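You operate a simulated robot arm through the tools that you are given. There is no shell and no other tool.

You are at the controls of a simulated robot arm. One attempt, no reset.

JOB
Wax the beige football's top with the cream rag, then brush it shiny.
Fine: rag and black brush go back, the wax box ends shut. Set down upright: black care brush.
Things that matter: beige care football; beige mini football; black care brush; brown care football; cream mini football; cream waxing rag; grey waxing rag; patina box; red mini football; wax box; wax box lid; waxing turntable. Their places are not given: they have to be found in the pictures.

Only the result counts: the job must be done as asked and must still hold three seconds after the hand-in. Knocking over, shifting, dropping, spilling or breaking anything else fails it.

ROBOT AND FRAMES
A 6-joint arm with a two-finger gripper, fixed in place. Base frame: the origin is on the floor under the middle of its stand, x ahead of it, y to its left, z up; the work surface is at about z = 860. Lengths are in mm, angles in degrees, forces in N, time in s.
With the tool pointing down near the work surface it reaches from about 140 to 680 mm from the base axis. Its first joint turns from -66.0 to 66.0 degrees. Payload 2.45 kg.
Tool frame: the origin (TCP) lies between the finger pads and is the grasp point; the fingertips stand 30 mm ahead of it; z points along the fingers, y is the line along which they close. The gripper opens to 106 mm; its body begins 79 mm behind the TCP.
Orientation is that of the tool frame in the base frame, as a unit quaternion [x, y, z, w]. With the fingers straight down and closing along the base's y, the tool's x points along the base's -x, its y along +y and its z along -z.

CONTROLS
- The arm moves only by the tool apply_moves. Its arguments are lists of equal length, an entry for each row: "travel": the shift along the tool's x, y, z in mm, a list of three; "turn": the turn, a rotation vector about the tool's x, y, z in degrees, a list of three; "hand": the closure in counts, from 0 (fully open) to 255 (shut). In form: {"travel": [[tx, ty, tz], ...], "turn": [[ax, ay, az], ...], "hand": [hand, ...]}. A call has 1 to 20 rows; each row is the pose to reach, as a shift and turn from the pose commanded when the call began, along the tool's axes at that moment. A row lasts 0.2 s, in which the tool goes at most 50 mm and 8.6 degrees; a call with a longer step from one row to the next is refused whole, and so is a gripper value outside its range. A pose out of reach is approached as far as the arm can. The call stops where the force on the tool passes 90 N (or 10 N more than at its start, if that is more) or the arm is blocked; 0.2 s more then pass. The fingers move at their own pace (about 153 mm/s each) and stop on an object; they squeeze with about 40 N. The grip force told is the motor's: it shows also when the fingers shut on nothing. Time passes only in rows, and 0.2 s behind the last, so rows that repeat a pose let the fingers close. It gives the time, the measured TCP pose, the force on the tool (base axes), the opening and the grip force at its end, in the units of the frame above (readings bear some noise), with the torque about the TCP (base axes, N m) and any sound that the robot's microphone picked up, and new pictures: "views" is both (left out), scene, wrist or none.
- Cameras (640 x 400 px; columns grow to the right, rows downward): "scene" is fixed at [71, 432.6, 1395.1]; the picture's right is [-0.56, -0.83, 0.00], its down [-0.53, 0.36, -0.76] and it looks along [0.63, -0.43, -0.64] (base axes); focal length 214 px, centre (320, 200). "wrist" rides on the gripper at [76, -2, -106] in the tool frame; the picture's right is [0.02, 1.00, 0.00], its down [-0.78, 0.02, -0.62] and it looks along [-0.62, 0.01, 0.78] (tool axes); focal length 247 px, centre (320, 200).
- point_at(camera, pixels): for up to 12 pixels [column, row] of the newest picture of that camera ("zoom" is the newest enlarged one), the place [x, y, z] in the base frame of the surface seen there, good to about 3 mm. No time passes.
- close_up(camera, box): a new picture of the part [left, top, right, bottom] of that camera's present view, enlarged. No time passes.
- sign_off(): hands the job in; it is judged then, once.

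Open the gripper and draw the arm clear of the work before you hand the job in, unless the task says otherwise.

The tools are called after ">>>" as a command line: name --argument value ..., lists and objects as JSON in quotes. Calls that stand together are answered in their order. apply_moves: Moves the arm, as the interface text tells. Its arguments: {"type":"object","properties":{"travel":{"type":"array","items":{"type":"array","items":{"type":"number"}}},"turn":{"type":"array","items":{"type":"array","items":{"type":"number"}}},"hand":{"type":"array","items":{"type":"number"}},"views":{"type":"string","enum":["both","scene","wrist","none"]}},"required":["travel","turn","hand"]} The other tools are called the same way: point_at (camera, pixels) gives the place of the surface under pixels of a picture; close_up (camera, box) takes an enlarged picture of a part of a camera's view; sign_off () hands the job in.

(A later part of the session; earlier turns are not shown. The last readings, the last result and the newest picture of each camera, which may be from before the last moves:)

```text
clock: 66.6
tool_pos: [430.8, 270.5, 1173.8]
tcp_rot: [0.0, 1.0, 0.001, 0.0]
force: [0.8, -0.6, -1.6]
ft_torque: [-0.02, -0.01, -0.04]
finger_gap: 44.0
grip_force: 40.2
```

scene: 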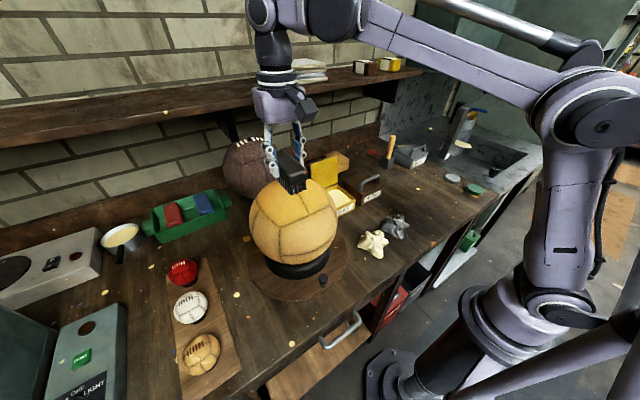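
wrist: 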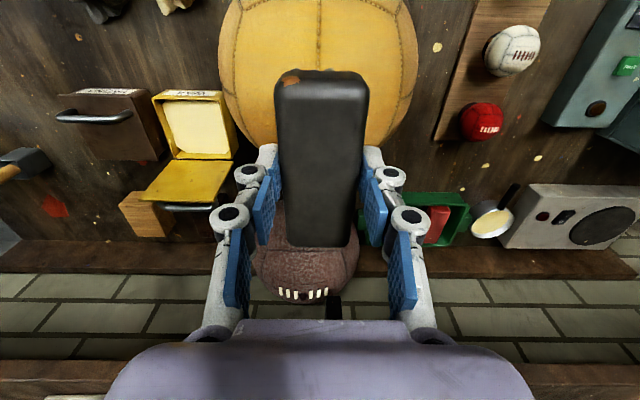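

No force yet at z≈1174; I go another millimetre.

>>> apply_moves --travel '[[0, 0, 0.5], [0, 0, 1], [0, 0, 1]]' --turn '[[0, 0, 0], [0, 0, 0], [0, 0, 0]]' --hand '[255, 255, 255]' --views "scene"

>>> close_up --camera "scene" --box '[240, 120, 350, 230]'

```text
clock: 67.4
tool_pos: [430.7, 271.1, 1173.8]
tcp_rot: [0.001, 1.0, 0.0, 0.001]
force: [6.9, 2.2, 16.7]
ft_torque: [0.09, -0.28, -0.04]
finger_gap: 44.0
grip_force: 40.2
```

scene: 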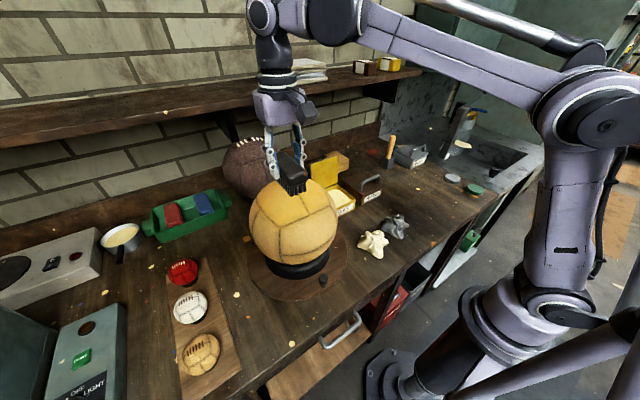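

```text
3.64 times, centred on (295, 175) of scene
```

zoom: 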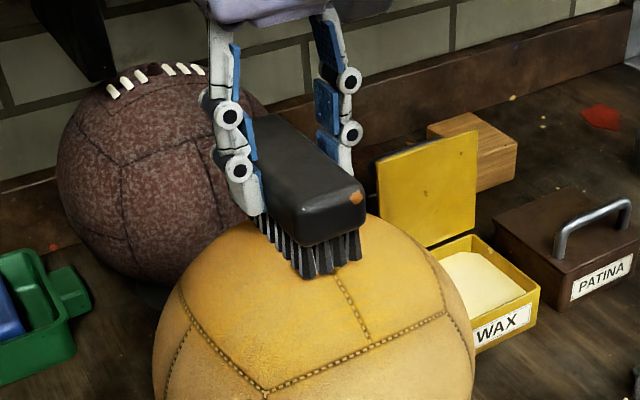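

Contact at 16.7 N. I brush back and forth with gentle strokes along the brush's length and a little sideways.

>>> apply_moves --travel '[[10, 0, 0], [20, 0, 0], [10, 0, 0], [0, 0, 0], [-10, 0, 0], [-20, 0, 0], [-10, 0, 0], [0, 0, 0], [0, 6, 0], [0, 12, 0], [0, 0, 0], [0, -12, 0], [0, 0, 0], [0, 0, 0]]' --turn '[[0, 0, 0], [0, 0, 0], [0, 0, 0], [0, 0, 0], [0, 0, 0], [0, 0, 0], [0, 0, 0], [0, 0, 0], [0, 0, 0], [0, 0, 0], [0, 0, 0], [0, 0, 0], [0, 0, 0], [0, 0, 0]]' --hand '[255, 255, 255, 255, 255, 255, 255, 255, 255, 255, 255, 255, 255, 255]'

>>> close_up --camera "scene" --box '[240, 140, 350, 290]'

```text
clock: 70.4
tool_pos: [429.7, 271.8, 1174.3]
tcp_rot: [0.0, 1.0, -0.001, 0.0]
force: [0.3, -1.0, -1.2]
ft_torque: [0.01, 0.01, 0.0]
finger_gap: 44.2
grip_force: 39.6
```

scene: 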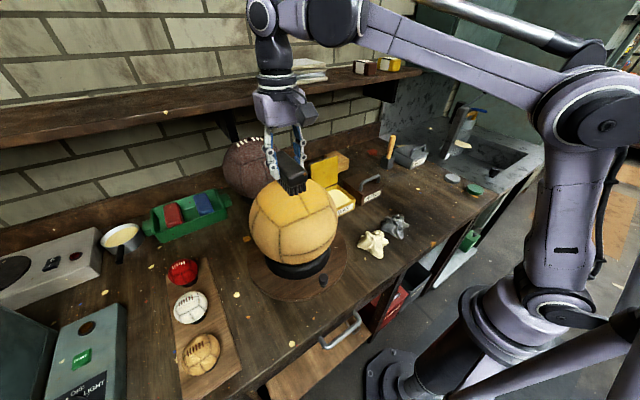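
wrist: 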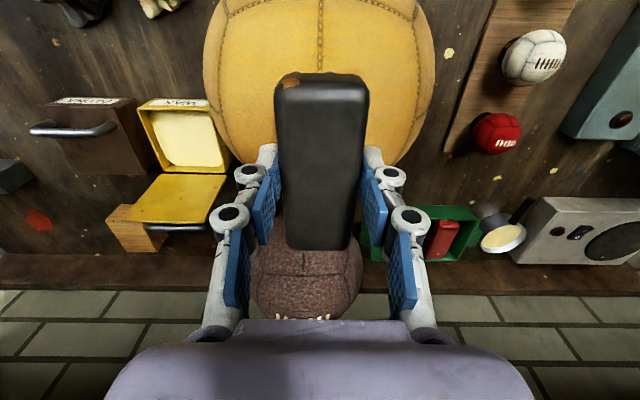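

```text
2.67 times, centred on (295, 215) of scene
```

zoom: 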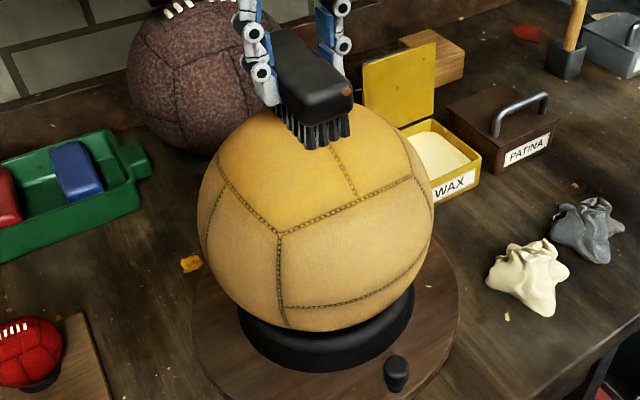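

Force has fallen to zero and no shine is visible yet, so I lower 1 mm again and stroke more.

>>> apply_moves --travel '[[0, 0, 0.6], [0, 0, 1.2], [0, 0, 1.2]]' --turn '[[0, 0, 0], [0, 0, 0], [0, 0, 0]]' --hand '[255, 255, 255]' --views "none"

```text
clock: 71.2
tool_pos: [429.9, 270.7, 1174.5]
tcp_rot: [0.0, 1.0, 0.0, 0.0]
force: [0.8, 1.5, 13.3]
ft_torque: [0.02, 0.03, 0.01]
finger_gap: 43.8
grip_force: 40.0
```

13 N now. I make one stroke and read the force at its far end.

>>> apply_moves --travel '[[8, 0, 0], [16, 0, 0], [25, 0, 0]]' --turn '[[0, 0, 0], [0, 0, 0], [0, 0, 0]]' --hand '[255, 255, 255]' --views "scene"

>>> close_up --camera "scene" --box '[240, 140, 350, 290]'

```text
clock: 72.0
tool_pos: [406.1, 270.3, 1172.9]
tcp_rot: [0.0, 1.0, 0.001, 0.0]
force: [5.7, -0.7, 13.8]
ft_torque: [-0.04, -0.51, 0.01]
finger_gap: 44.1
grip_force: 39.9
```

scene: 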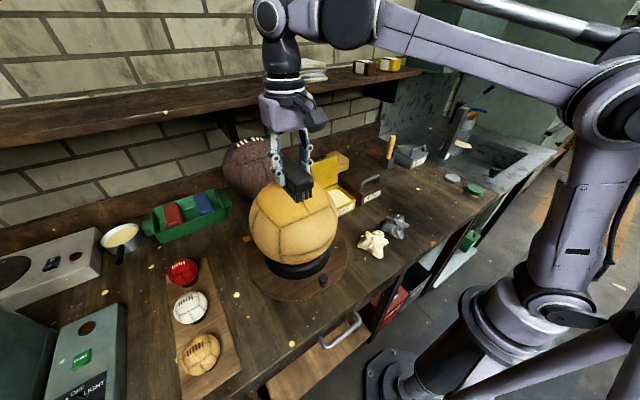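

```text
2.67 times, centred on (295, 215) of scene
```

zoom: 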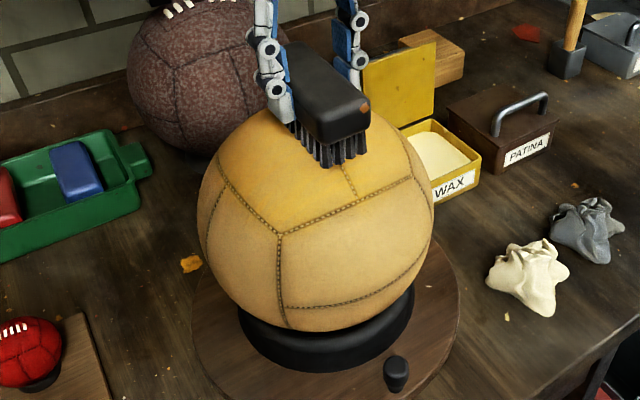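

Contact holds at ~14 N during the stroke. I continue with several full strokes forward and back.

>>> apply_moves --travel '[[-12, 0, 0], [-25, 0, 0], [-38, 0, 0], [-50, 0, 0], [-38, 0, 0], [-25, 0, 0], [-12, 0, 0], [0, 0, 0], [-12, 0, 0], [-25, 0, 0], [-38, 0, 0], [-50, 0, 0], [-38, 0, 0], [-25, 0, 0]]' --turn '[[0, 0, 0], [0, 0, 0], [0, 0, 0], [0, 0, 0], [0, 0, 0], [0, 0, 0], [0, 0, 0], [0, 0, 0], [0, 0, 0], [0, 0, 0], [0, 0, 0], [0, 0, 0], [0, 0, 0], [0, 0, 0]]' --hand '[255, 255, 255, 255, 255, 255, 255, 255, 255, 255, 255, 255, 255, 255]'

>>> close_up --camera "scene" --box '[240, 140, 350, 290]'

```text
clock: 75.0
tool_pos: [431.3, 270.3, 1171.2]
tcp_rot: [0.0, 1.0, -0.001, 0.002]
force: [9.8, 0.4, 22.4]
ft_torque: [-0.03, -0.43, 0.02]
finger_gap: 44.0
grip_force: 39.8
```

scene: 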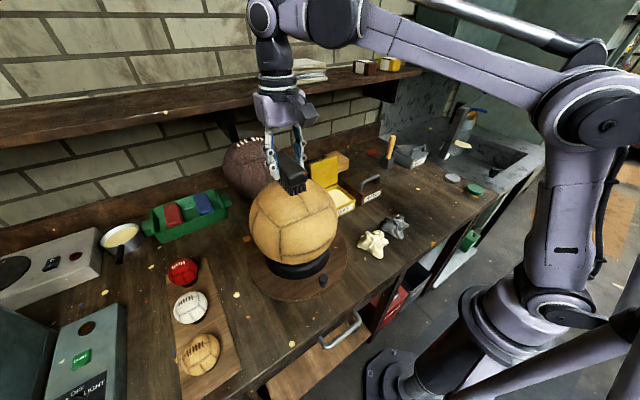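
wrist: 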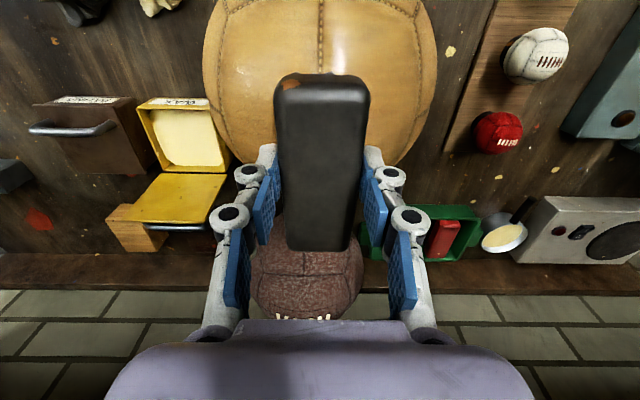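

```text
2.67 times, centred on (295, 215) of scene
```

zoom: 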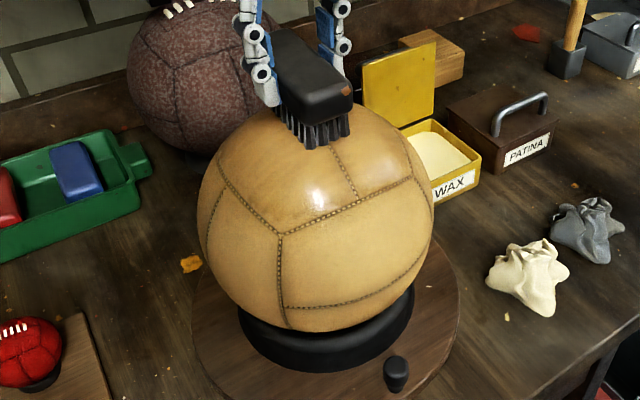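

The top panel now shows a clear shine (highlight at zoom (318,197)). I lift the brush off and inspect.

>>> apply_moves --travel '[[0, 0, -10], [0, 0, -45], [30, -30, -45], [60, -60, -45], [90, -90, -45], [120, -120, -45], [120, -120, -45]]' --turn '[[0, 0, 0], [0, 0, 0], [0, 0, 0], [0, 0, 0], [0, 0, 0], [0, 0, 0], [0, 0, 0]]' --hand '[255, 255, 255, 255, 255, 255, 255]'

>>> close_up --camera "scene" --box '[240, 160, 350, 290]'

>>> close_up --camera "scene" --box '[320, 60, 440, 220]'

```text
clock: 76.6
tool_pos: [309.1, 150.7, 1218.2]
tcp_rot: [0.0, 1.0, 0.0, 0.0]
force: [-0.4, 0.6, -0.7]
ft_torque: [-0.02, 0.0, -0.02]
finger_gap: 44.0
grip_force: 39.8
```

scene: 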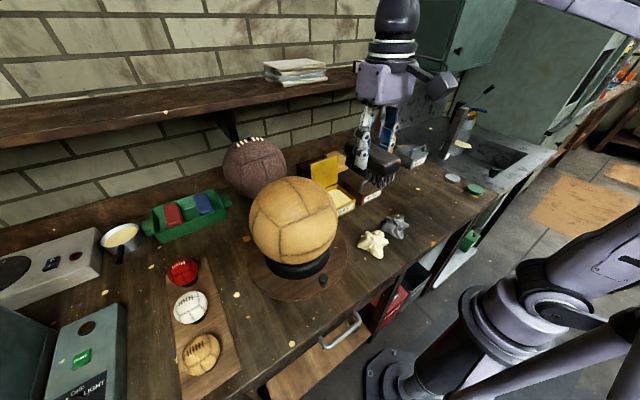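
wrist: 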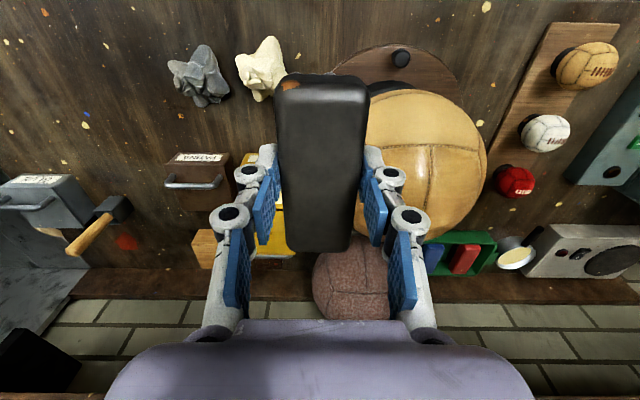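

```text
3.08 times, centred on (295, 225) of scene
```

zoom: 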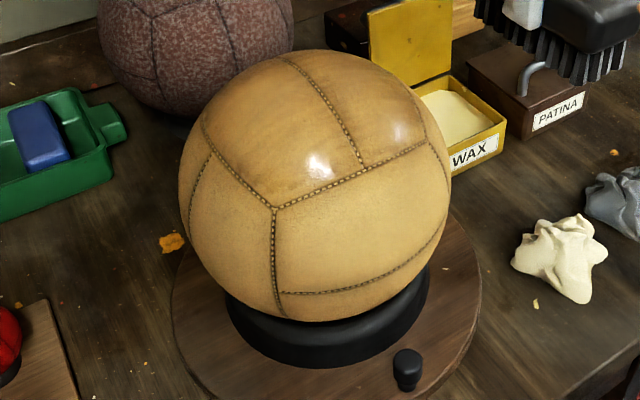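

```text
2.50 times, centred on (380, 140) of scene
```

zoom: 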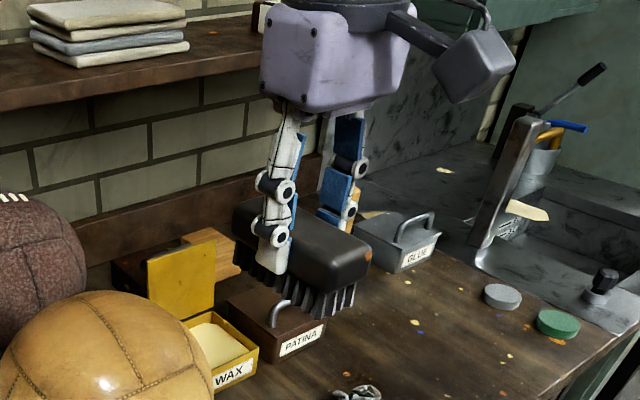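

The ball's top is uniformly shiny. I bring the brush back over its original spot and lower it to about 8 mm above the table.

>>> apply_moves --travel '[[-4, -45, 0], [-8, -90, 0], [-12, -135, 0], [-15, -180, 0], [-19, -225, 0], [-22, -270, 0], [-26, -316.5, 0], [-26, -316.5, 45], [-26, -316.5, 90], [-26, -316.5, 135], [-26, -316.5, 180], [-26, -316.5, 225], [-26, -316.5, 260], [-26, -316.5, 282], [-26, -316.5, 292], [-26, -316.5, 292]]' --turn '[[0, 0, 0], [0, 0, 0], [0, 0, 0], [0, 0, 0], [0, 0, 0], [0, 0, 0], [0, 0, 0], [0, 0, 0], [0, 0, 0], [0, 0, 0], [0, 0, 0], [0, 0, 0], [0, 0, 0], [0, 0, 0], [0, 0, 0], [0, 0, 0]]' --hand '[255, 255, 255, 255, 255, 255, 255, 255, 255, 255, 255, 255, 255, 255, 255, 255]'

>>> close_up --camera "scene" --box '[360, 150, 480, 250]'

```text
clock: 80.0
tool_pos: [336.3, -165.9, 923.1]
tcp_rot: [0.0, 1.0, 0.001, 0.0]
force: [0.1, -0.2, -0.8]
ft_torque: [-0.03, 0.02, -0.03]
finger_gap: 44.2
grip_force: 39.7
```

scene: 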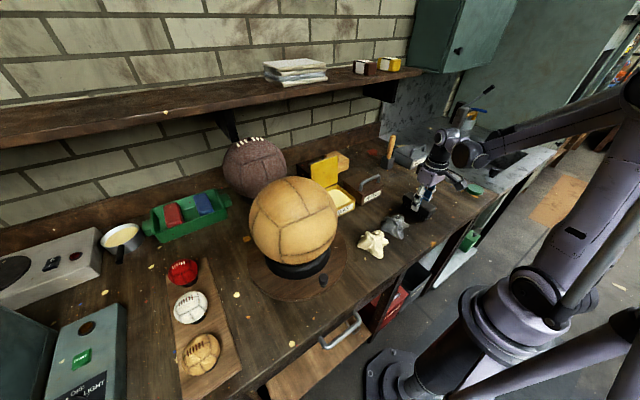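
wrist: 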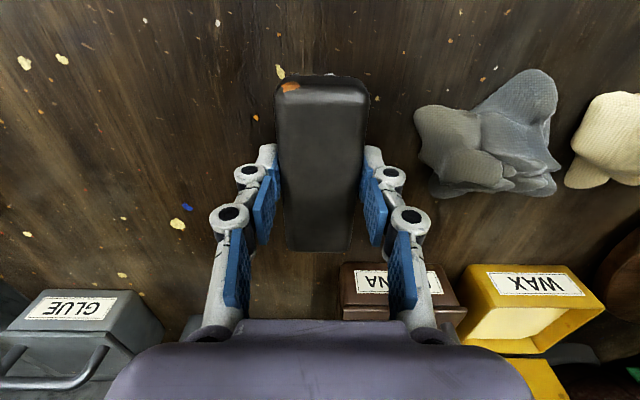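

```text
4.00 times, centred on (420, 200) of scene
```

zoom: 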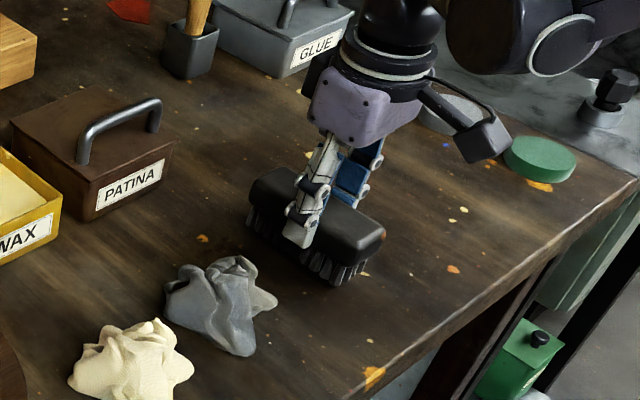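

The brush slid up a little in the fingers (front edge row 68→75), so it should touch a few mm lower than at grasp. I lower 9 mm with a 1.5 mm x correction, then feel for contact.

>>> apply_moves --travel '[[1.5, 0, 4], [1.5, 0, 7], [1.5, 0, 9], [1.5, 0, 9]]' --turn '[[0, 0, 0], [0, 0, 0], [0, 0, 0], [0, 0, 0]]' --hand '[255, 255, 255, 255]' --views "none"

```text
clock: 81.0
tool_pos: [335.6, -164.9, 916.2]
tcp_rot: [0.0, 1.0, 0.0, 0.0]
force: [0.4, -0.4, -1.1]
ft_torque: [-0.02, 0.0, -0.01]
finger_gap: 44.0
grip_force: 40.0
```

No contact yet at z≈916; I lower by another 1.5 mm.

>>> apply_moves --travel '[[0, 0, 0.8], [0, 0, 1.5], [0, 0, 1.5]]' --turn '[[0, 0, 0], [0, 0, 0], [0, 0, 0]]' --hand '[255, 255, 255]' --views "none"

```text
clock: 81.8
tool_pos: [334.1, -166.2, 915.2]
tcp_rot: [0.001, 1.0, 0.0, -0.001]
force: [1.0, 0.8, 13.8]
ft_torque: [-0.05, 0.63, -0.05]
finger_gap: 43.9
grip_force: 40.2
```

Contact of 13.8 N with a torque showing the robot-side end touches first, so the brush is pitched slightly. I turn the tool a little about y to level it and read again.

>>> apply_moves --travel '[[0, 0, -0.3], [0, 0, -0.3], [0, 0, -0.3]]' --turn '[[0, 0.7, 0], [0, 1.4, 0], [0, 1.4, 0]]' --hand '[255, 255, 255]' --views "wrist"

```text
clock: 82.6
tool_pos: [335.1, -165.0, 915.0]
tcp_rot: [0.0, 1.0, -0.001, -0.012]
force: [4.6, 1.0, 15.4]
ft_torque: [-0.01, -1.18, 0.1]
finger_gap: 43.8
grip_force: 39.8
```

wrist: 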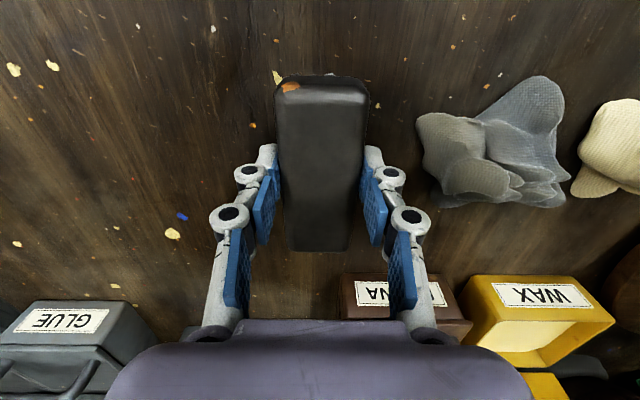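

Overshoot: the far end touches now (torque -1.18), so the true tilt is only ~0.5°. I turn back 0.9°, ease up half a millimetre, and check.

>>> apply_moves --travel '[[0, 0, -0.3], [0, 0, -0.3], [0, 0, -0.3]]' --turn '[[0, -0.5, 0], [0, -0.9, 0], [0, -0.9, 0]]' --hand '[255, 255, 255]' --views "none"

```text
clock: 83.4
tool_pos: [334.8, -165.5, 914.7]
tcp_rot: [0.0, 1.0, 0.001, -0.005]
force: [-0.6, 0.2, -1.6]
ft_torque: [0.02, 0.02, -0.03]
finger_gap: 43.9
grip_force: 39.9
```

The brush is level and hovering a fraction of a millimetre above the table. I open the fingers slowly to set it down.

>>> apply_moves --travel '[[0, 0, 0.3], [0, 0, 0.3], [0, 0, 0.3], [0, 0, 0.3], [0, 0, 0.3], [0, 0, 0.3], [0, 0, 0.3]]' --turn '[[0, 0, 0], [0, 0, 0], [0, 0, 0], [0, 0, 0], [0, 0, 0], [0, 0, 0], [0, 0, 0]]' --hand '[255, 170, 135, 120, 105, 90, 90]'

```text
clock: 85.0
tool_pos: [333.9, -165.5, 915.3]
tcp_rot: [-0.001, 1.0, 0.001, -0.005]
force: [-0.1, -0.8, 0.0]
ft_torque: [-0.03, 0.0, 0.0]
finger_gap: 68.5
grip_force: 0.1
```

scene: 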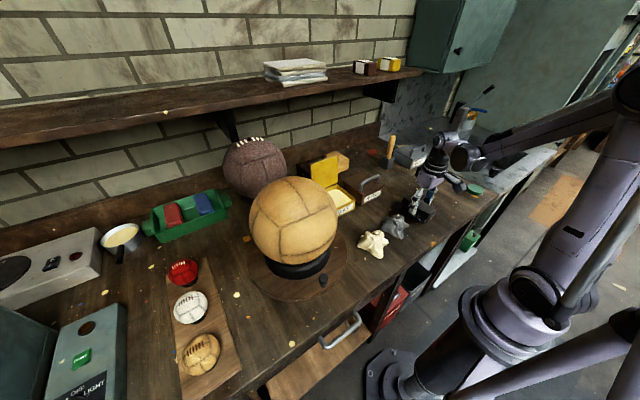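
wrist: 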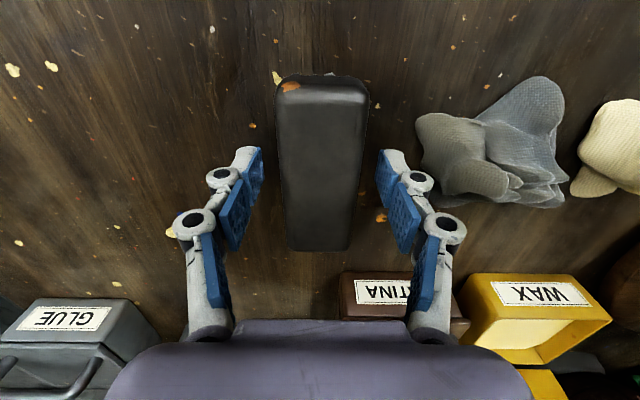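

The brush stands on the table between the open pads. I rise straight up, undoing the half-degree tilt, and re-measure it.

>>> apply_moves --travel '[[0, 0, -15], [0, 0, -45], [0, 0, -90], [0, 0, -135], [0, 0, -180], [0, 0, -180]]' --turn '[[0, 0, 0], [0, 0, 0], [0, -0.2, 0], [0, -0.4, 0], [0, -0.5, 0], [0, -0.5, 0]]' --hand '[90, 90, 90, 90, 90, 90]'

>>> close_up --camera "scene" --box '[340, 170, 460, 270]'

>>> point_at --camera "zoom" --pixels '[[340, 130], [430, 185], [380, 160], [345, 155], [420, 205], [390, 185], [455, 165], [360, 105]]'

```text
clock: 86.4
tool_pos: [335.3, -164.8, 1093.3]
tcp_rot: [0.001, 1.0, 0.0, 0.0]
force: [0.0, 0.2, 0.7]
ft_torque: [0.0, 0.03, 0.02]
finger_gap: 68.3
grip_force: 0.0
```

scene: 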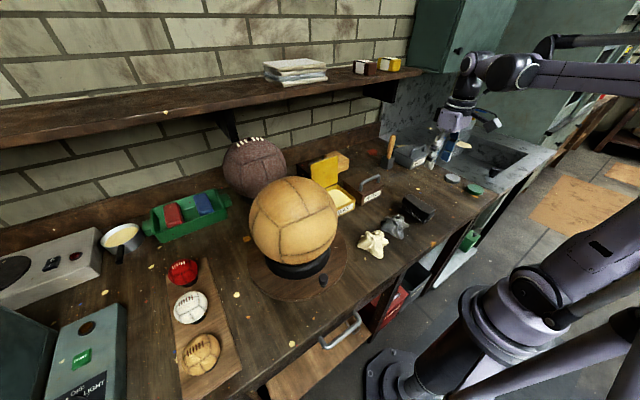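
wrist: 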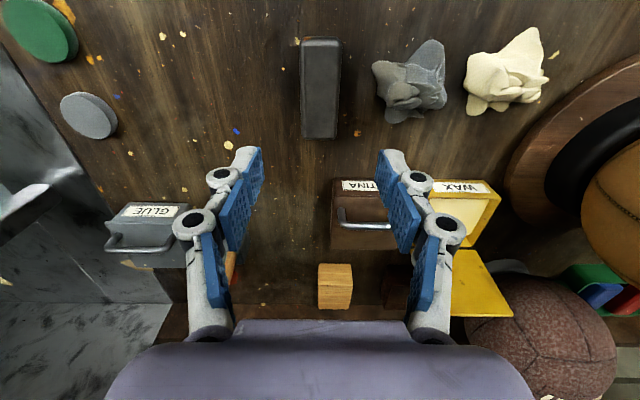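

```text
4.00 times, centred on (400, 220) of scene
```

zoom: 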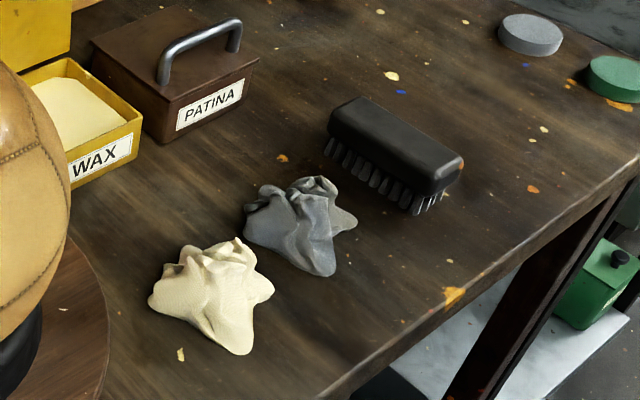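

```text
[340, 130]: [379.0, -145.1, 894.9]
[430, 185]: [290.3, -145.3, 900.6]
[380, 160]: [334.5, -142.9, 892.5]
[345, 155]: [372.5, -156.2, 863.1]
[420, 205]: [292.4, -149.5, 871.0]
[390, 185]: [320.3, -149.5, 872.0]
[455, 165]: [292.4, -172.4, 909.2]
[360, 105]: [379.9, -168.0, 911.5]
```

Brush and rags are where they began (within ~1–2 mm). Now the lid: I go to the earlier waypoint above (383, 51) while turning the gripper -90°.

>>> apply_moves --travel '[[-4, 18, -8], [-8, 36, -16], [-12, 54, -24], [-16, 72, -34], [-20, 90, -34], [-24, 108, -34], [-28, 126, -34], [-32, 144, -34], [-36, 162, -34], [-40, 180, -34], [-44, 198, -34], [-48, 215.8, -34], [-48, 215.8, -34]]' --turn '[[0, 0, -7.5], [0, 0, -15], [0, 0, -22.5], [0, 0, -30], [0, 0, -37.5], [0, 0, -45], [0, 0, -52.5], [0, 0, -60], [0, 0, -67.5], [0, 0, -75], [0, 0, -82.5], [0, 0, -90], [0, 0, -90]]' --hand '[90, 120, 150, 180, 205, 205, 205, 205, 205, 205, 205, 205, 205]'

>>> point_at --camera "scene" --pixels '[[313, 163], [335, 156], [325, 175], [330, 165], [332, 187]]'

>>> close_up --camera "wrist" --box '[0, 0, 280, 190]'

```text
clock: 89.2
tool_pos: [385.2, 50.7, 1129.0]
tcp_rot: [0.707, -0.707, 0.0, 0.0]
force: [0.4, 0.1, -1.4]
ft_torque: [-0.01, -0.03, 0.03]
finger_gap: 20.8
grip_force: 0.0
```

scene: 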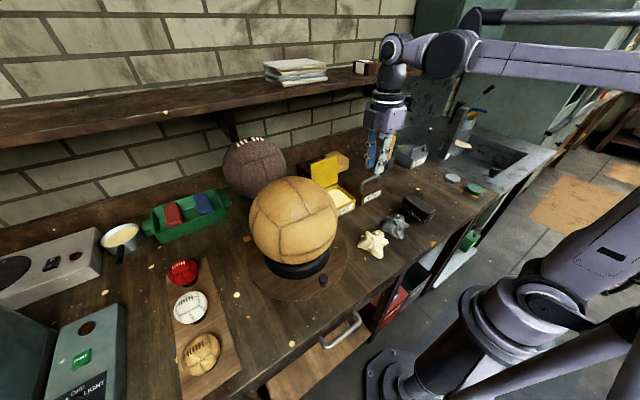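
wrist: 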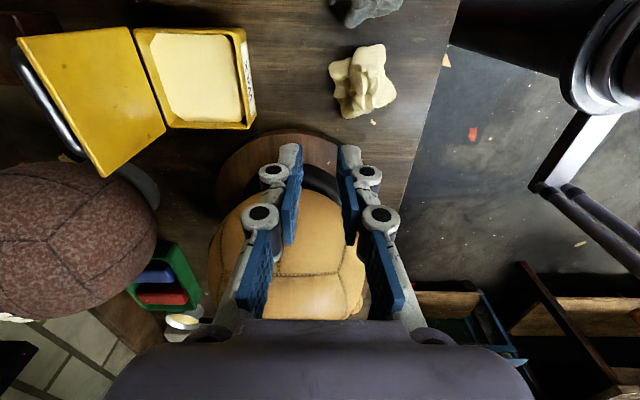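

```text
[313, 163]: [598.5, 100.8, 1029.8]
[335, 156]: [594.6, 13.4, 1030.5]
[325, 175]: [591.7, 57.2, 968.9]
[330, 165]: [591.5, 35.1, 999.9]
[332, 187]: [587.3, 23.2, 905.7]
```

```text
2.11 times, centred on (140, 95) of wrist
```

zoom: 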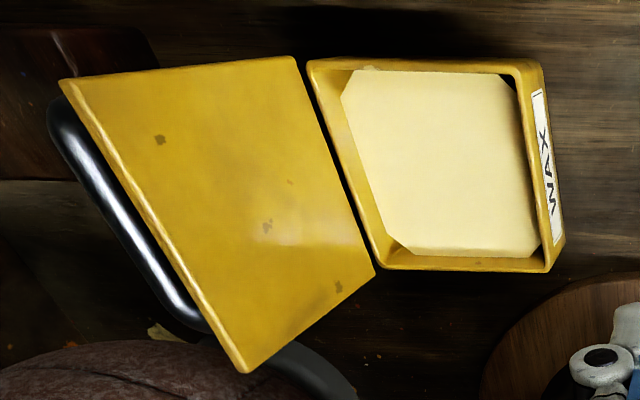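

The lid is unchanged at ~94° with the bar behind its top edge. I retrace my withdrawal path to the point above the bar with the 8° tilt.

>>> apply_moves --travel '[[0, -40, 0], [0, -85, 5], [0, -130, 10], [0, -175, 15], [0, -220, 30], [0, -249, 43], [0, -249, 43]]' --turn '[[1.5, 0, 0], [3, 0, 0], [5, 0, 0], [6.5, 0, 0], [8, 0, 0], [8, 0, 0], [8, 0, 0]]' --hand '[205, 205, 205, 205, 205, 205, 205]'

>>> point_at --camera "wrist" --pixels '[[333, 100], [333, 130], [333, 160], [335, 90]]'

>>> close_up --camera "wrist" --box '[220, 30, 540, 240]'

```text
clock: 90.8
tool_pos: [633.9, 50.0, 1084.9]
tcp_rot: [0.705, -0.705, 0.05, -0.049]
force: [-0.6, -0.1, 0.7]
ft_torque: [0.0, -0.03, -0.01]
finger_gap: 20.8
grip_force: 0.1
```

scene: 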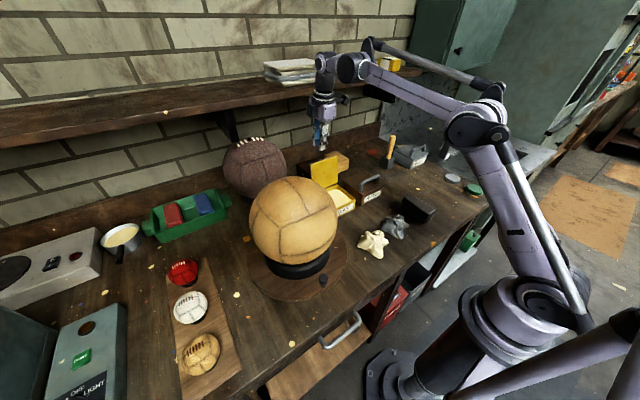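
wrist: 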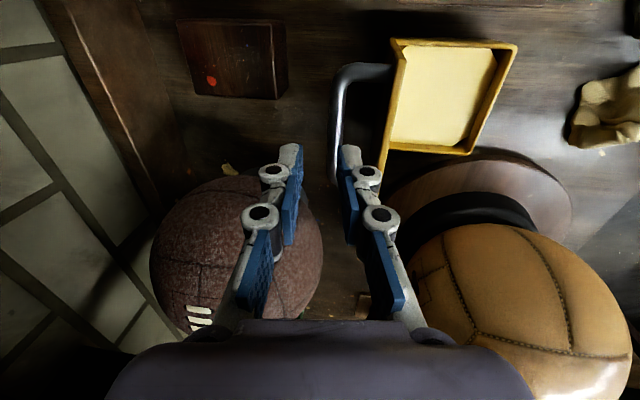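

```text
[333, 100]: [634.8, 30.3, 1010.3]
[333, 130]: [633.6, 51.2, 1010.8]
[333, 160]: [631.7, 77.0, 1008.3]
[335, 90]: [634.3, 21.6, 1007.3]
```

```text
1.90 times, centred on (380, 135) of wrist
```

zoom: 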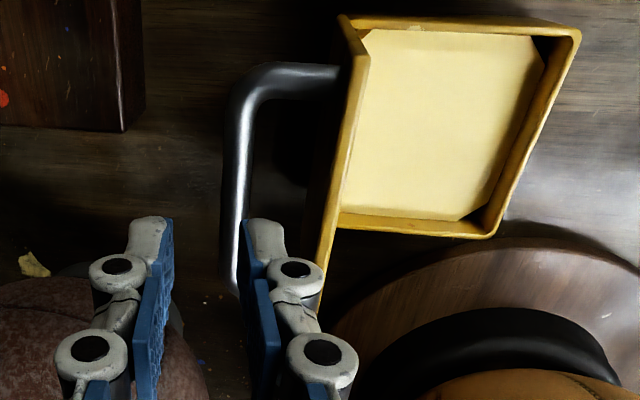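

The bar's top is at x≈633.5, z≈1009, as when I released it. I retrace straight down so the fingers straddle it again.

>>> apply_moves --travel '[[0, 1.3, 7], [0, 2.5, 13.8], [0, 4.2, 22.5], [0, 5.9, 31.5], [0, 7.3, 38.5], [0, 8.6, 45.2], [0, 10.2, 54], [0, 11.7, 61], [0, 11.7, 61]]' --turn '[[0, 0, 0], [0, 0, 0], [0, 0, 0], [0, 0, 0], [0, 0, 0], [0, 0, 0], [0, 0, 0], [0, 0, 0], [0, 0, 0]]' --hand '[205, 205, 205, 205, 205, 205, 205, 205, 205]'

>>> close_up --camera "wrist" --box '[220, 30, 540, 240]'

```text
clock: 92.8
tool_pos: [630.2, 50.2, 1024.3]
tcp_rot: [-0.705, 0.705, -0.049, 0.049]
force: [0.1, -0.4, -0.3]
ft_torque: [0.01, 0.01, 0.0]
finger_gap: 20.8
grip_force: 0.1
```

scene: 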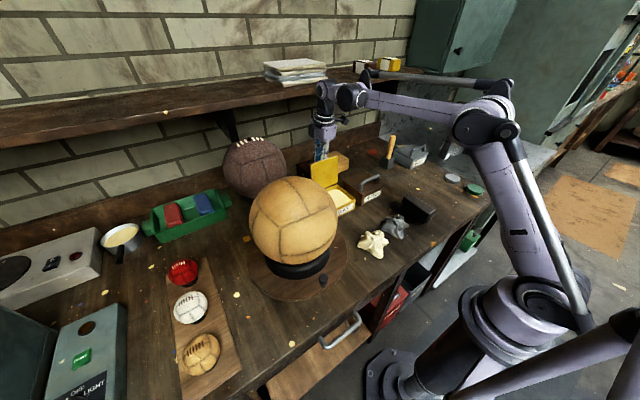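
wrist: 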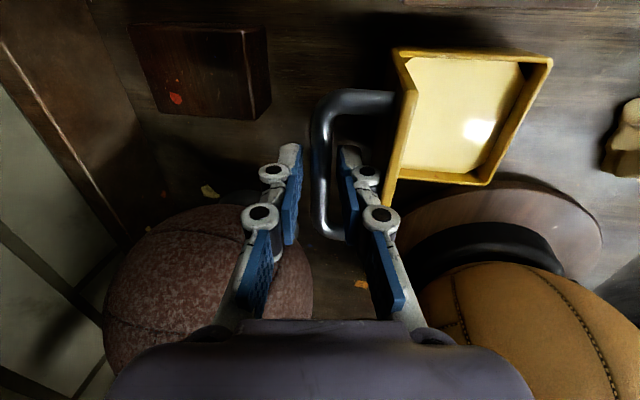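

```text
1.90 times, centred on (380, 135) of wrist
```

zoom: 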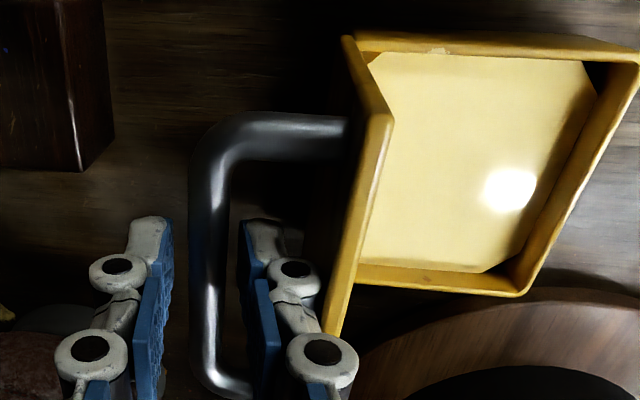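

The bar sits centred between the pads. I lower 2 mm more along the tool and close on the bar.

>>> apply_moves --travel '[[0, 0, 1.2], [0, 0, 2.3], [0, 0, 2.3], [0, 0, 2.3], [0, 0, 2.3]]' --turn '[[0, 0, 0], [0, 0, 0], [0, 0, 0], [0, 0, 0], [0, 0, 0]]' --hand '[205, 205, 225, 255, 255]' --views "wrist"

```text
clock: 94.0
tool_pos: [630.3, 51.1, 1021.9]
tcp_rot: [0.706, -0.705, 0.049, -0.049]
force: [-2.1, 0.6, -4.3]
ft_torque: [0.03, 0.03, -0.51]
finger_gap: 11.1
grip_force: 38.2
```

wrist: 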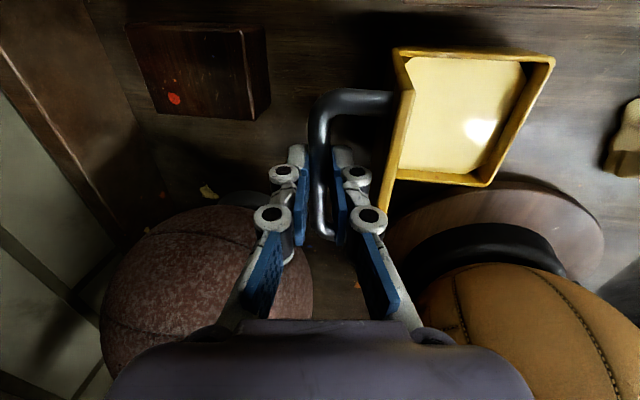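

The bar is gripped again with small forces. I start closing the lid along the fitted arc (hinge ≈(589.6, 916), radius 94.4) to about 75° and check forces.

>>> apply_moves --travel '[[0, 4, -2.8], [0, 8.1, -5.4], [0, 11.8, -7.3], [0, 15.4, -9.1], [0, 19.2, -10.8], [0, 23, -12.3], [0, 26.9, -13.6], [0, 30.8, -14.8], [0, 30.8, -14.8]]' --turn '[[0, 0, 0], [0, 0, 0], [0, 0, 0], [0, 0, 0], [0, 0, 0], [0, 0, 0], [0, 0, 0], [0, 0, 0], [0, 0, 0]]' --hand '[255, 255, 255, 255, 255, 255, 255, 255, 255]'

```text
clock: 96.0
tool_pos: [599.8, 50.1, 1030.7]
tcp_rot: [-0.705, 0.706, -0.049, 0.049]
force: [-1.3, 1.1, -20.6]
ft_torque: [0.33, 0.06, -0.48]
finger_gap: 11.0
grip_force: 38.4
```

scene: 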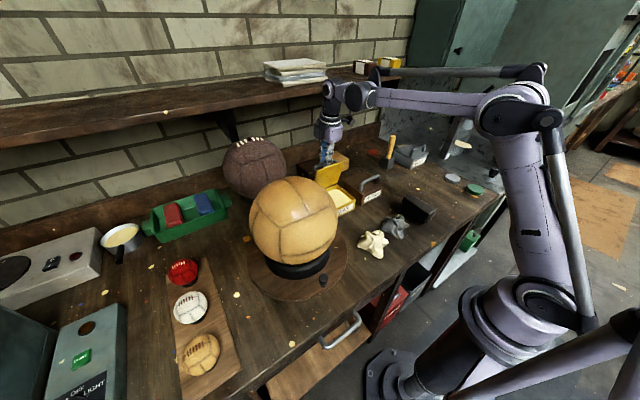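
wrist: 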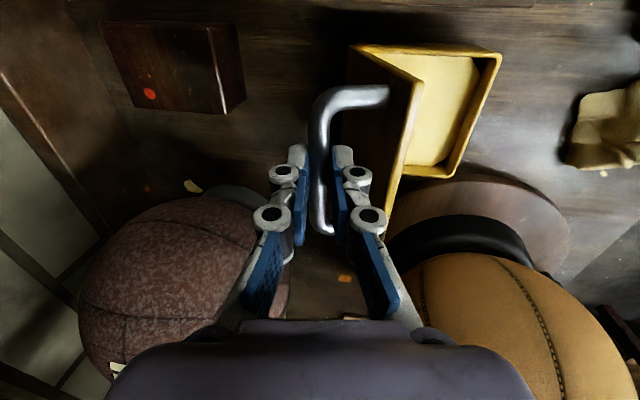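

Force shows -20 N in z, so I'm pulling slightly outward; I shift the path ~1.5 mm inward and continue to about 45°.

>>> apply_moves --travel '[[0, 4, 0.8], [0, 8.2, -0.3], [0, 12.3, -0.9], [0, 16.4, -1.4], [0, 20.5, -1.7], [0, 24.6, -1.8], [0, 28.7, -1.7], [0, 32.7, -1.4], [0, 36.8, -0.9], [0, 40.9, -0.3], [0, 45, 0.5], [0, 48.9, 1.4], [0, 48.9, 1.4]]' --turn '[[0, 0, 0], [0, 0, 0], [0, 0, 0], [0, 0, 0], [0, 0, 0], [0, 0, 0], [0, 0, 0], [0, 0, 0], [0, 0, 0], [0, 0, 0], [0, 0, 0], [0, 0, 0], [0, 0, 0]]' --hand '[255, 255, 255, 255, 255, 255, 255, 255, 255, 255, 255, 255, 255]'

```text
clock: 98.8
tool_pos: [551.1, 50.7, 1023.0]
tcp_rot: [-0.705, 0.706, -0.048, 0.05]
force: [1.6, -5.3, -3.7]
ft_torque: [0.12, -0.13, -0.45]
finger_gap: 11.1
grip_force: 38.0
```

scene: 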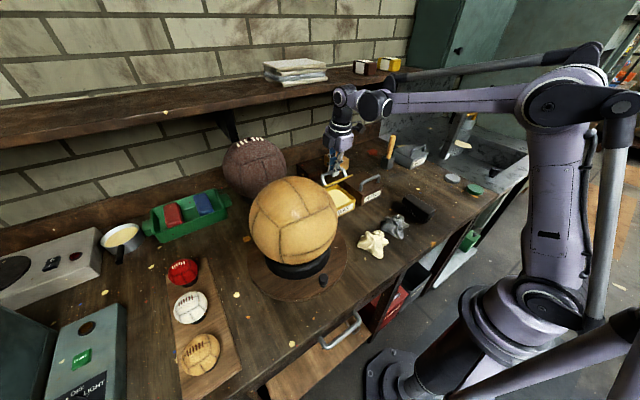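
wrist: 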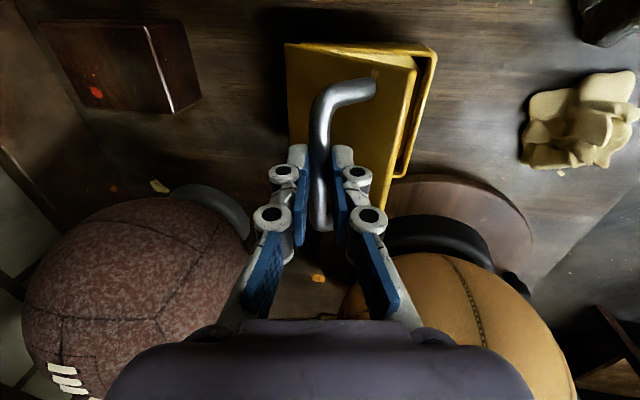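

Forces are near zero; I continue down to about 12°.

>>> apply_moves --travel '[[0, 4, 1.2], [0, 7.9, 2.5], [0, 11.7, 4], [0, 15.5, 5.6], [0, 19.2, 7.4], [0, 22.8, 9.4], [0, 26.4, 11.6], [0, 29.8, 13.9], [0, 33, 16.3], [0, 36.2, 18.8], [0, 39.3, 21.6], [0, 42.4, 24.4], [0, 45.2, 27.4], [0, 45.2, 27.4]]' --turn '[[0, 0, 0], [0, 0, 0], [0, 0, 0], [0, 0, 0], [0, 0, 0], [0, 0, 0], [0, 0, 0], [0, 0, 0], [0, 0, 0], [0, 0, 0], [0, 0, 0], [0, 0, 0], [0, 0, 0], [0, 0, 0]]' --hand '[255, 255, 255, 255, 255, 255, 255, 255, 255, 255, 255, 255, 255, 255]'

```text
clock: 101.8
tool_pos: [508.3, 50.5, 989.7]
tcp_rot: [-0.705, 0.706, -0.049, 0.05]
force: [3.5, -4.8, -1.3]
ft_torque: [0.05, -0.1, -0.23]
finger_gap: 10.7
grip_force: 37.9
```

scene: 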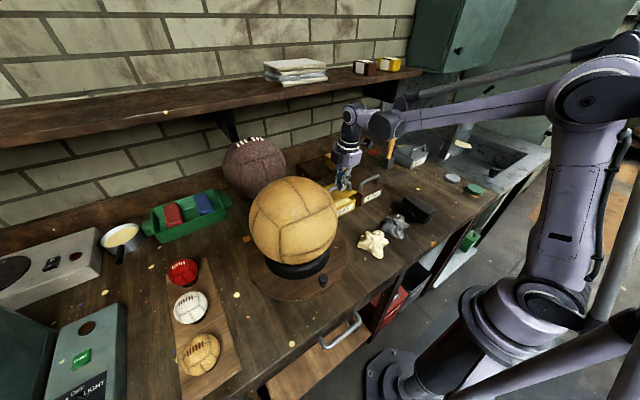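
wrist: 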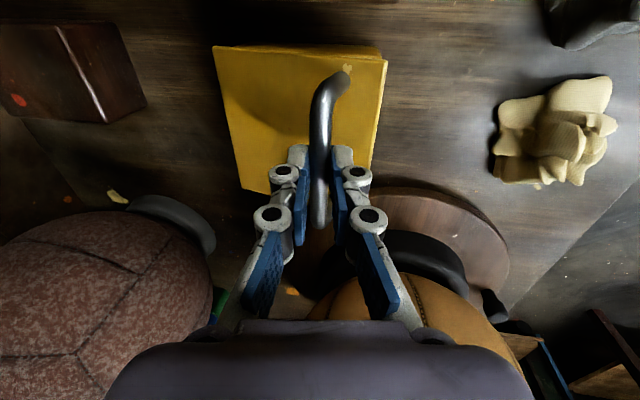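

Almost shut (~12°). I finish the arc gently to zero.

>>> apply_moves --travel '[[0, 1.5, 1.5], [0, 2.8, 3.0], [0, 4.1, 4.6], [0, 5.3, 6.3], [0, 6.5, 7.9], [0, 7.7, 9.6], [0, 8.9, 11.3], [0, 10, 13], [0, 11, 14.6], [0, 11, 14.6]]' --turn '[[0, 0, 0], [0, 0, 0], [0, 0, 0], [0, 0, 0], [0, 0, 0], [0, 0, 0], [0, 0, 0], [0, 0, 0], [0, 0, 0], [0, 0, 0]]' --hand '[255, 255, 255, 255, 255, 255, 255, 255, 255, 255]'

```text
clock: 104.0
tool_pos: [501.0, 50.7, 975.1]
tcp_rot: [0.706, -0.705, 0.049, -0.048]
force: [-1.5, -4.4, 1.7]
ft_torque: [-0.24, 0.02, -0.16]
finger_gap: 10.8
grip_force: 38.0
```

scene: 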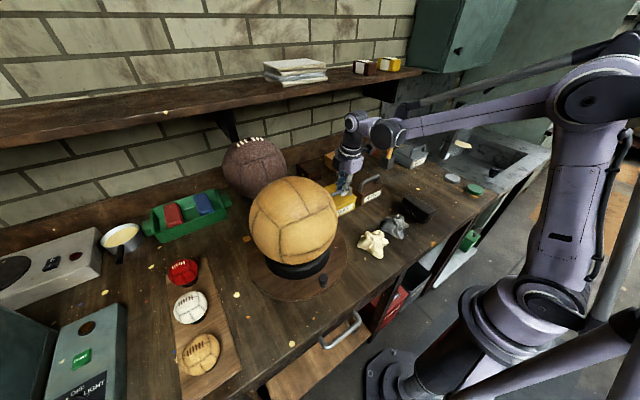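
wrist: 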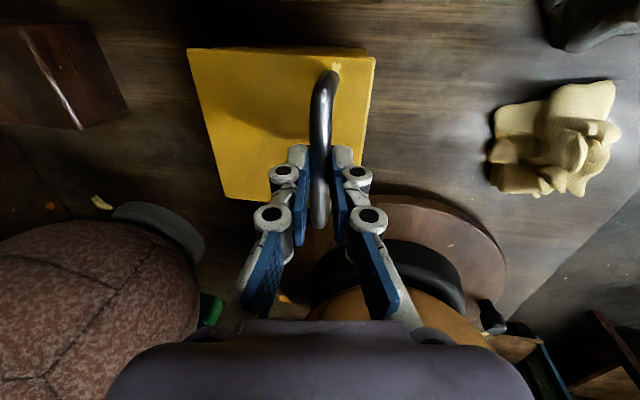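

Nearly shut; I go ~2 mm further and watch for the lid to seat.

>>> apply_moves --travel '[[0, 0.6, 1], [0, 1.2, 2], [0, 1.2, 2]]' --turn '[[0, 0, 0], [0, 0, 0], [0, 0, 0]]' --hand '[255, 255, 255]' --views "none"

```text
clock: 104.8
tool_pos: [498.9, 49.6, 971.6]
tcp_rot: [0.705, -0.705, 0.05, -0.05]
force: [-0.5, 0.5, 0.1]
ft_torque: [-0.29, -0.04, -0.14]
finger_gap: 11.0
grip_force: 37.9
```

Still no seating force; another millimetre.

>>> apply_moves --travel '[[0, 0.4, 0.7], [0, 0.7, 1.4], [0, 0.7, 1.4]]' --turn '[[0, 0, 0], [0, 0, 0], [0, 0, 0]]' --hand '[255, 255, 255]' --views "wrist"

>>> point_at --camera "wrist" --pixels '[[200, 60], [360, 65], [240, 180], [260, 80], [345, 110], [325, 80]]'

>>> close_up --camera "scene" --box '[310, 140, 400, 230]'

```text
clock: 105.6
tool_pos: [499.6, 50.3, 971.1]
tcp_rot: [0.706, -0.705, 0.049, -0.049]
force: [-3.0, -2.0, 13.3]
ft_torque: [0.45, -0.02, -0.04]
finger_gap: 10.8
grip_force: 38.1
```

wrist: 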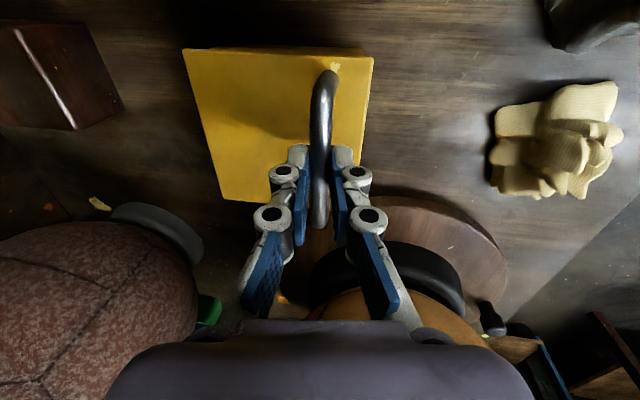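

```text
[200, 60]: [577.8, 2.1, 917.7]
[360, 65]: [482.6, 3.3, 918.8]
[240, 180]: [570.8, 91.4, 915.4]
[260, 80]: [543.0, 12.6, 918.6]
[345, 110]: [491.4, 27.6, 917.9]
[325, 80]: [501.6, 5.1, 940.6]
```

```text
4.44 times, centred on (355, 185) of scene
```

zoom: 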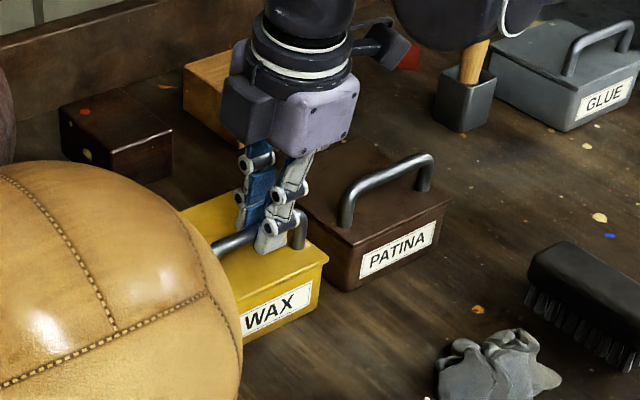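

The lid is seated (13 N, surface z≈918 front and back). I open the fingers and rise away from the handle.

>>> apply_moves --travel '[[0, 0, -0.5], [0, 0, -0.5], [0, 0, -0.5], [0, 0, -10], [0, 0, -40], [0, 0, -85], [0, 0, -130], [0, 0, -170], [0, 0, -170]]' --turn '[[0, 0, 0], [0, 0, 0], [0, 0, 0], [0, 0, 0], [0, 0, 0], [0, 0, 0], [0, 0, 0], [0, 0, 0], [0, 0, 0]]' --hand '[220, 170, 150, 150, 150, 150, 150, 150, 150]'

>>> close_up --camera "wrist" --box '[160, 0, 480, 200]'

>>> close_up --camera "scene" --box '[310, 140, 400, 230]'

```text
clock: 107.6
tool_pos: [476.3, 52.7, 1139.1]
tcp_rot: [0.706, -0.705, 0.05, -0.049]
force: [-0.5, 1.5, 0.5]
ft_torque: [0.02, 0.01, 0.01]
finger_gap: 44.1
grip_force: 0.1
```

scene: 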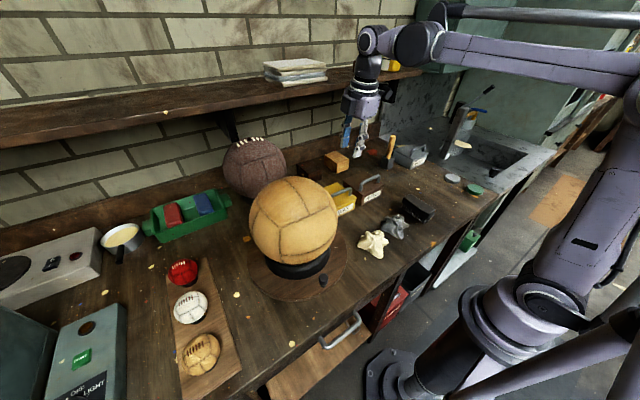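
wrist: 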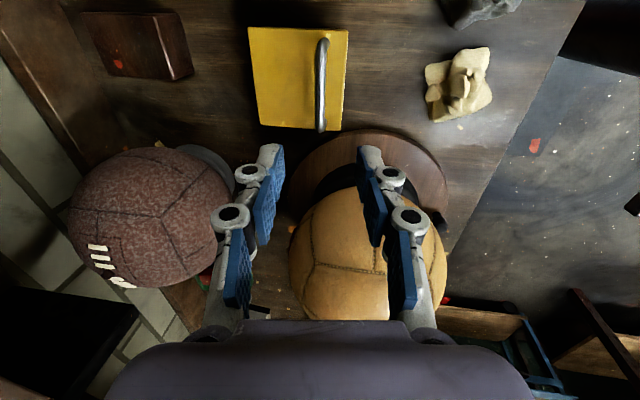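

```text
2.00 times, centred on (320, 100) of wrist
```

zoom: 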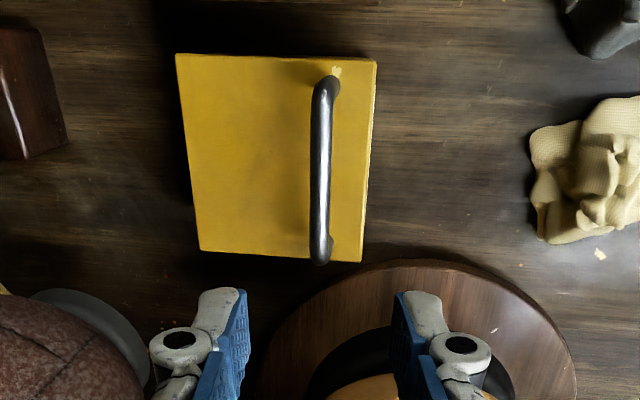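

```text
4.44 times, centred on (355, 185) of scene
```

zoom: 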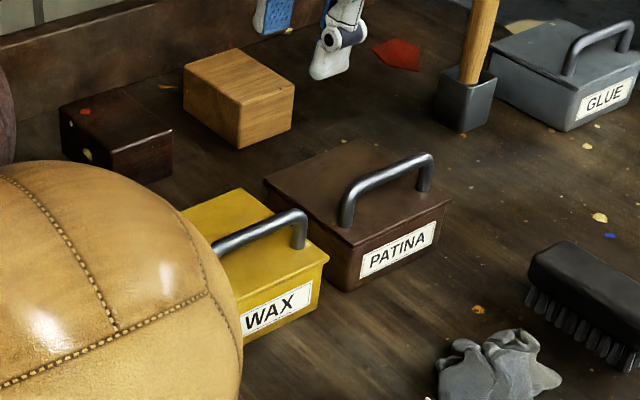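

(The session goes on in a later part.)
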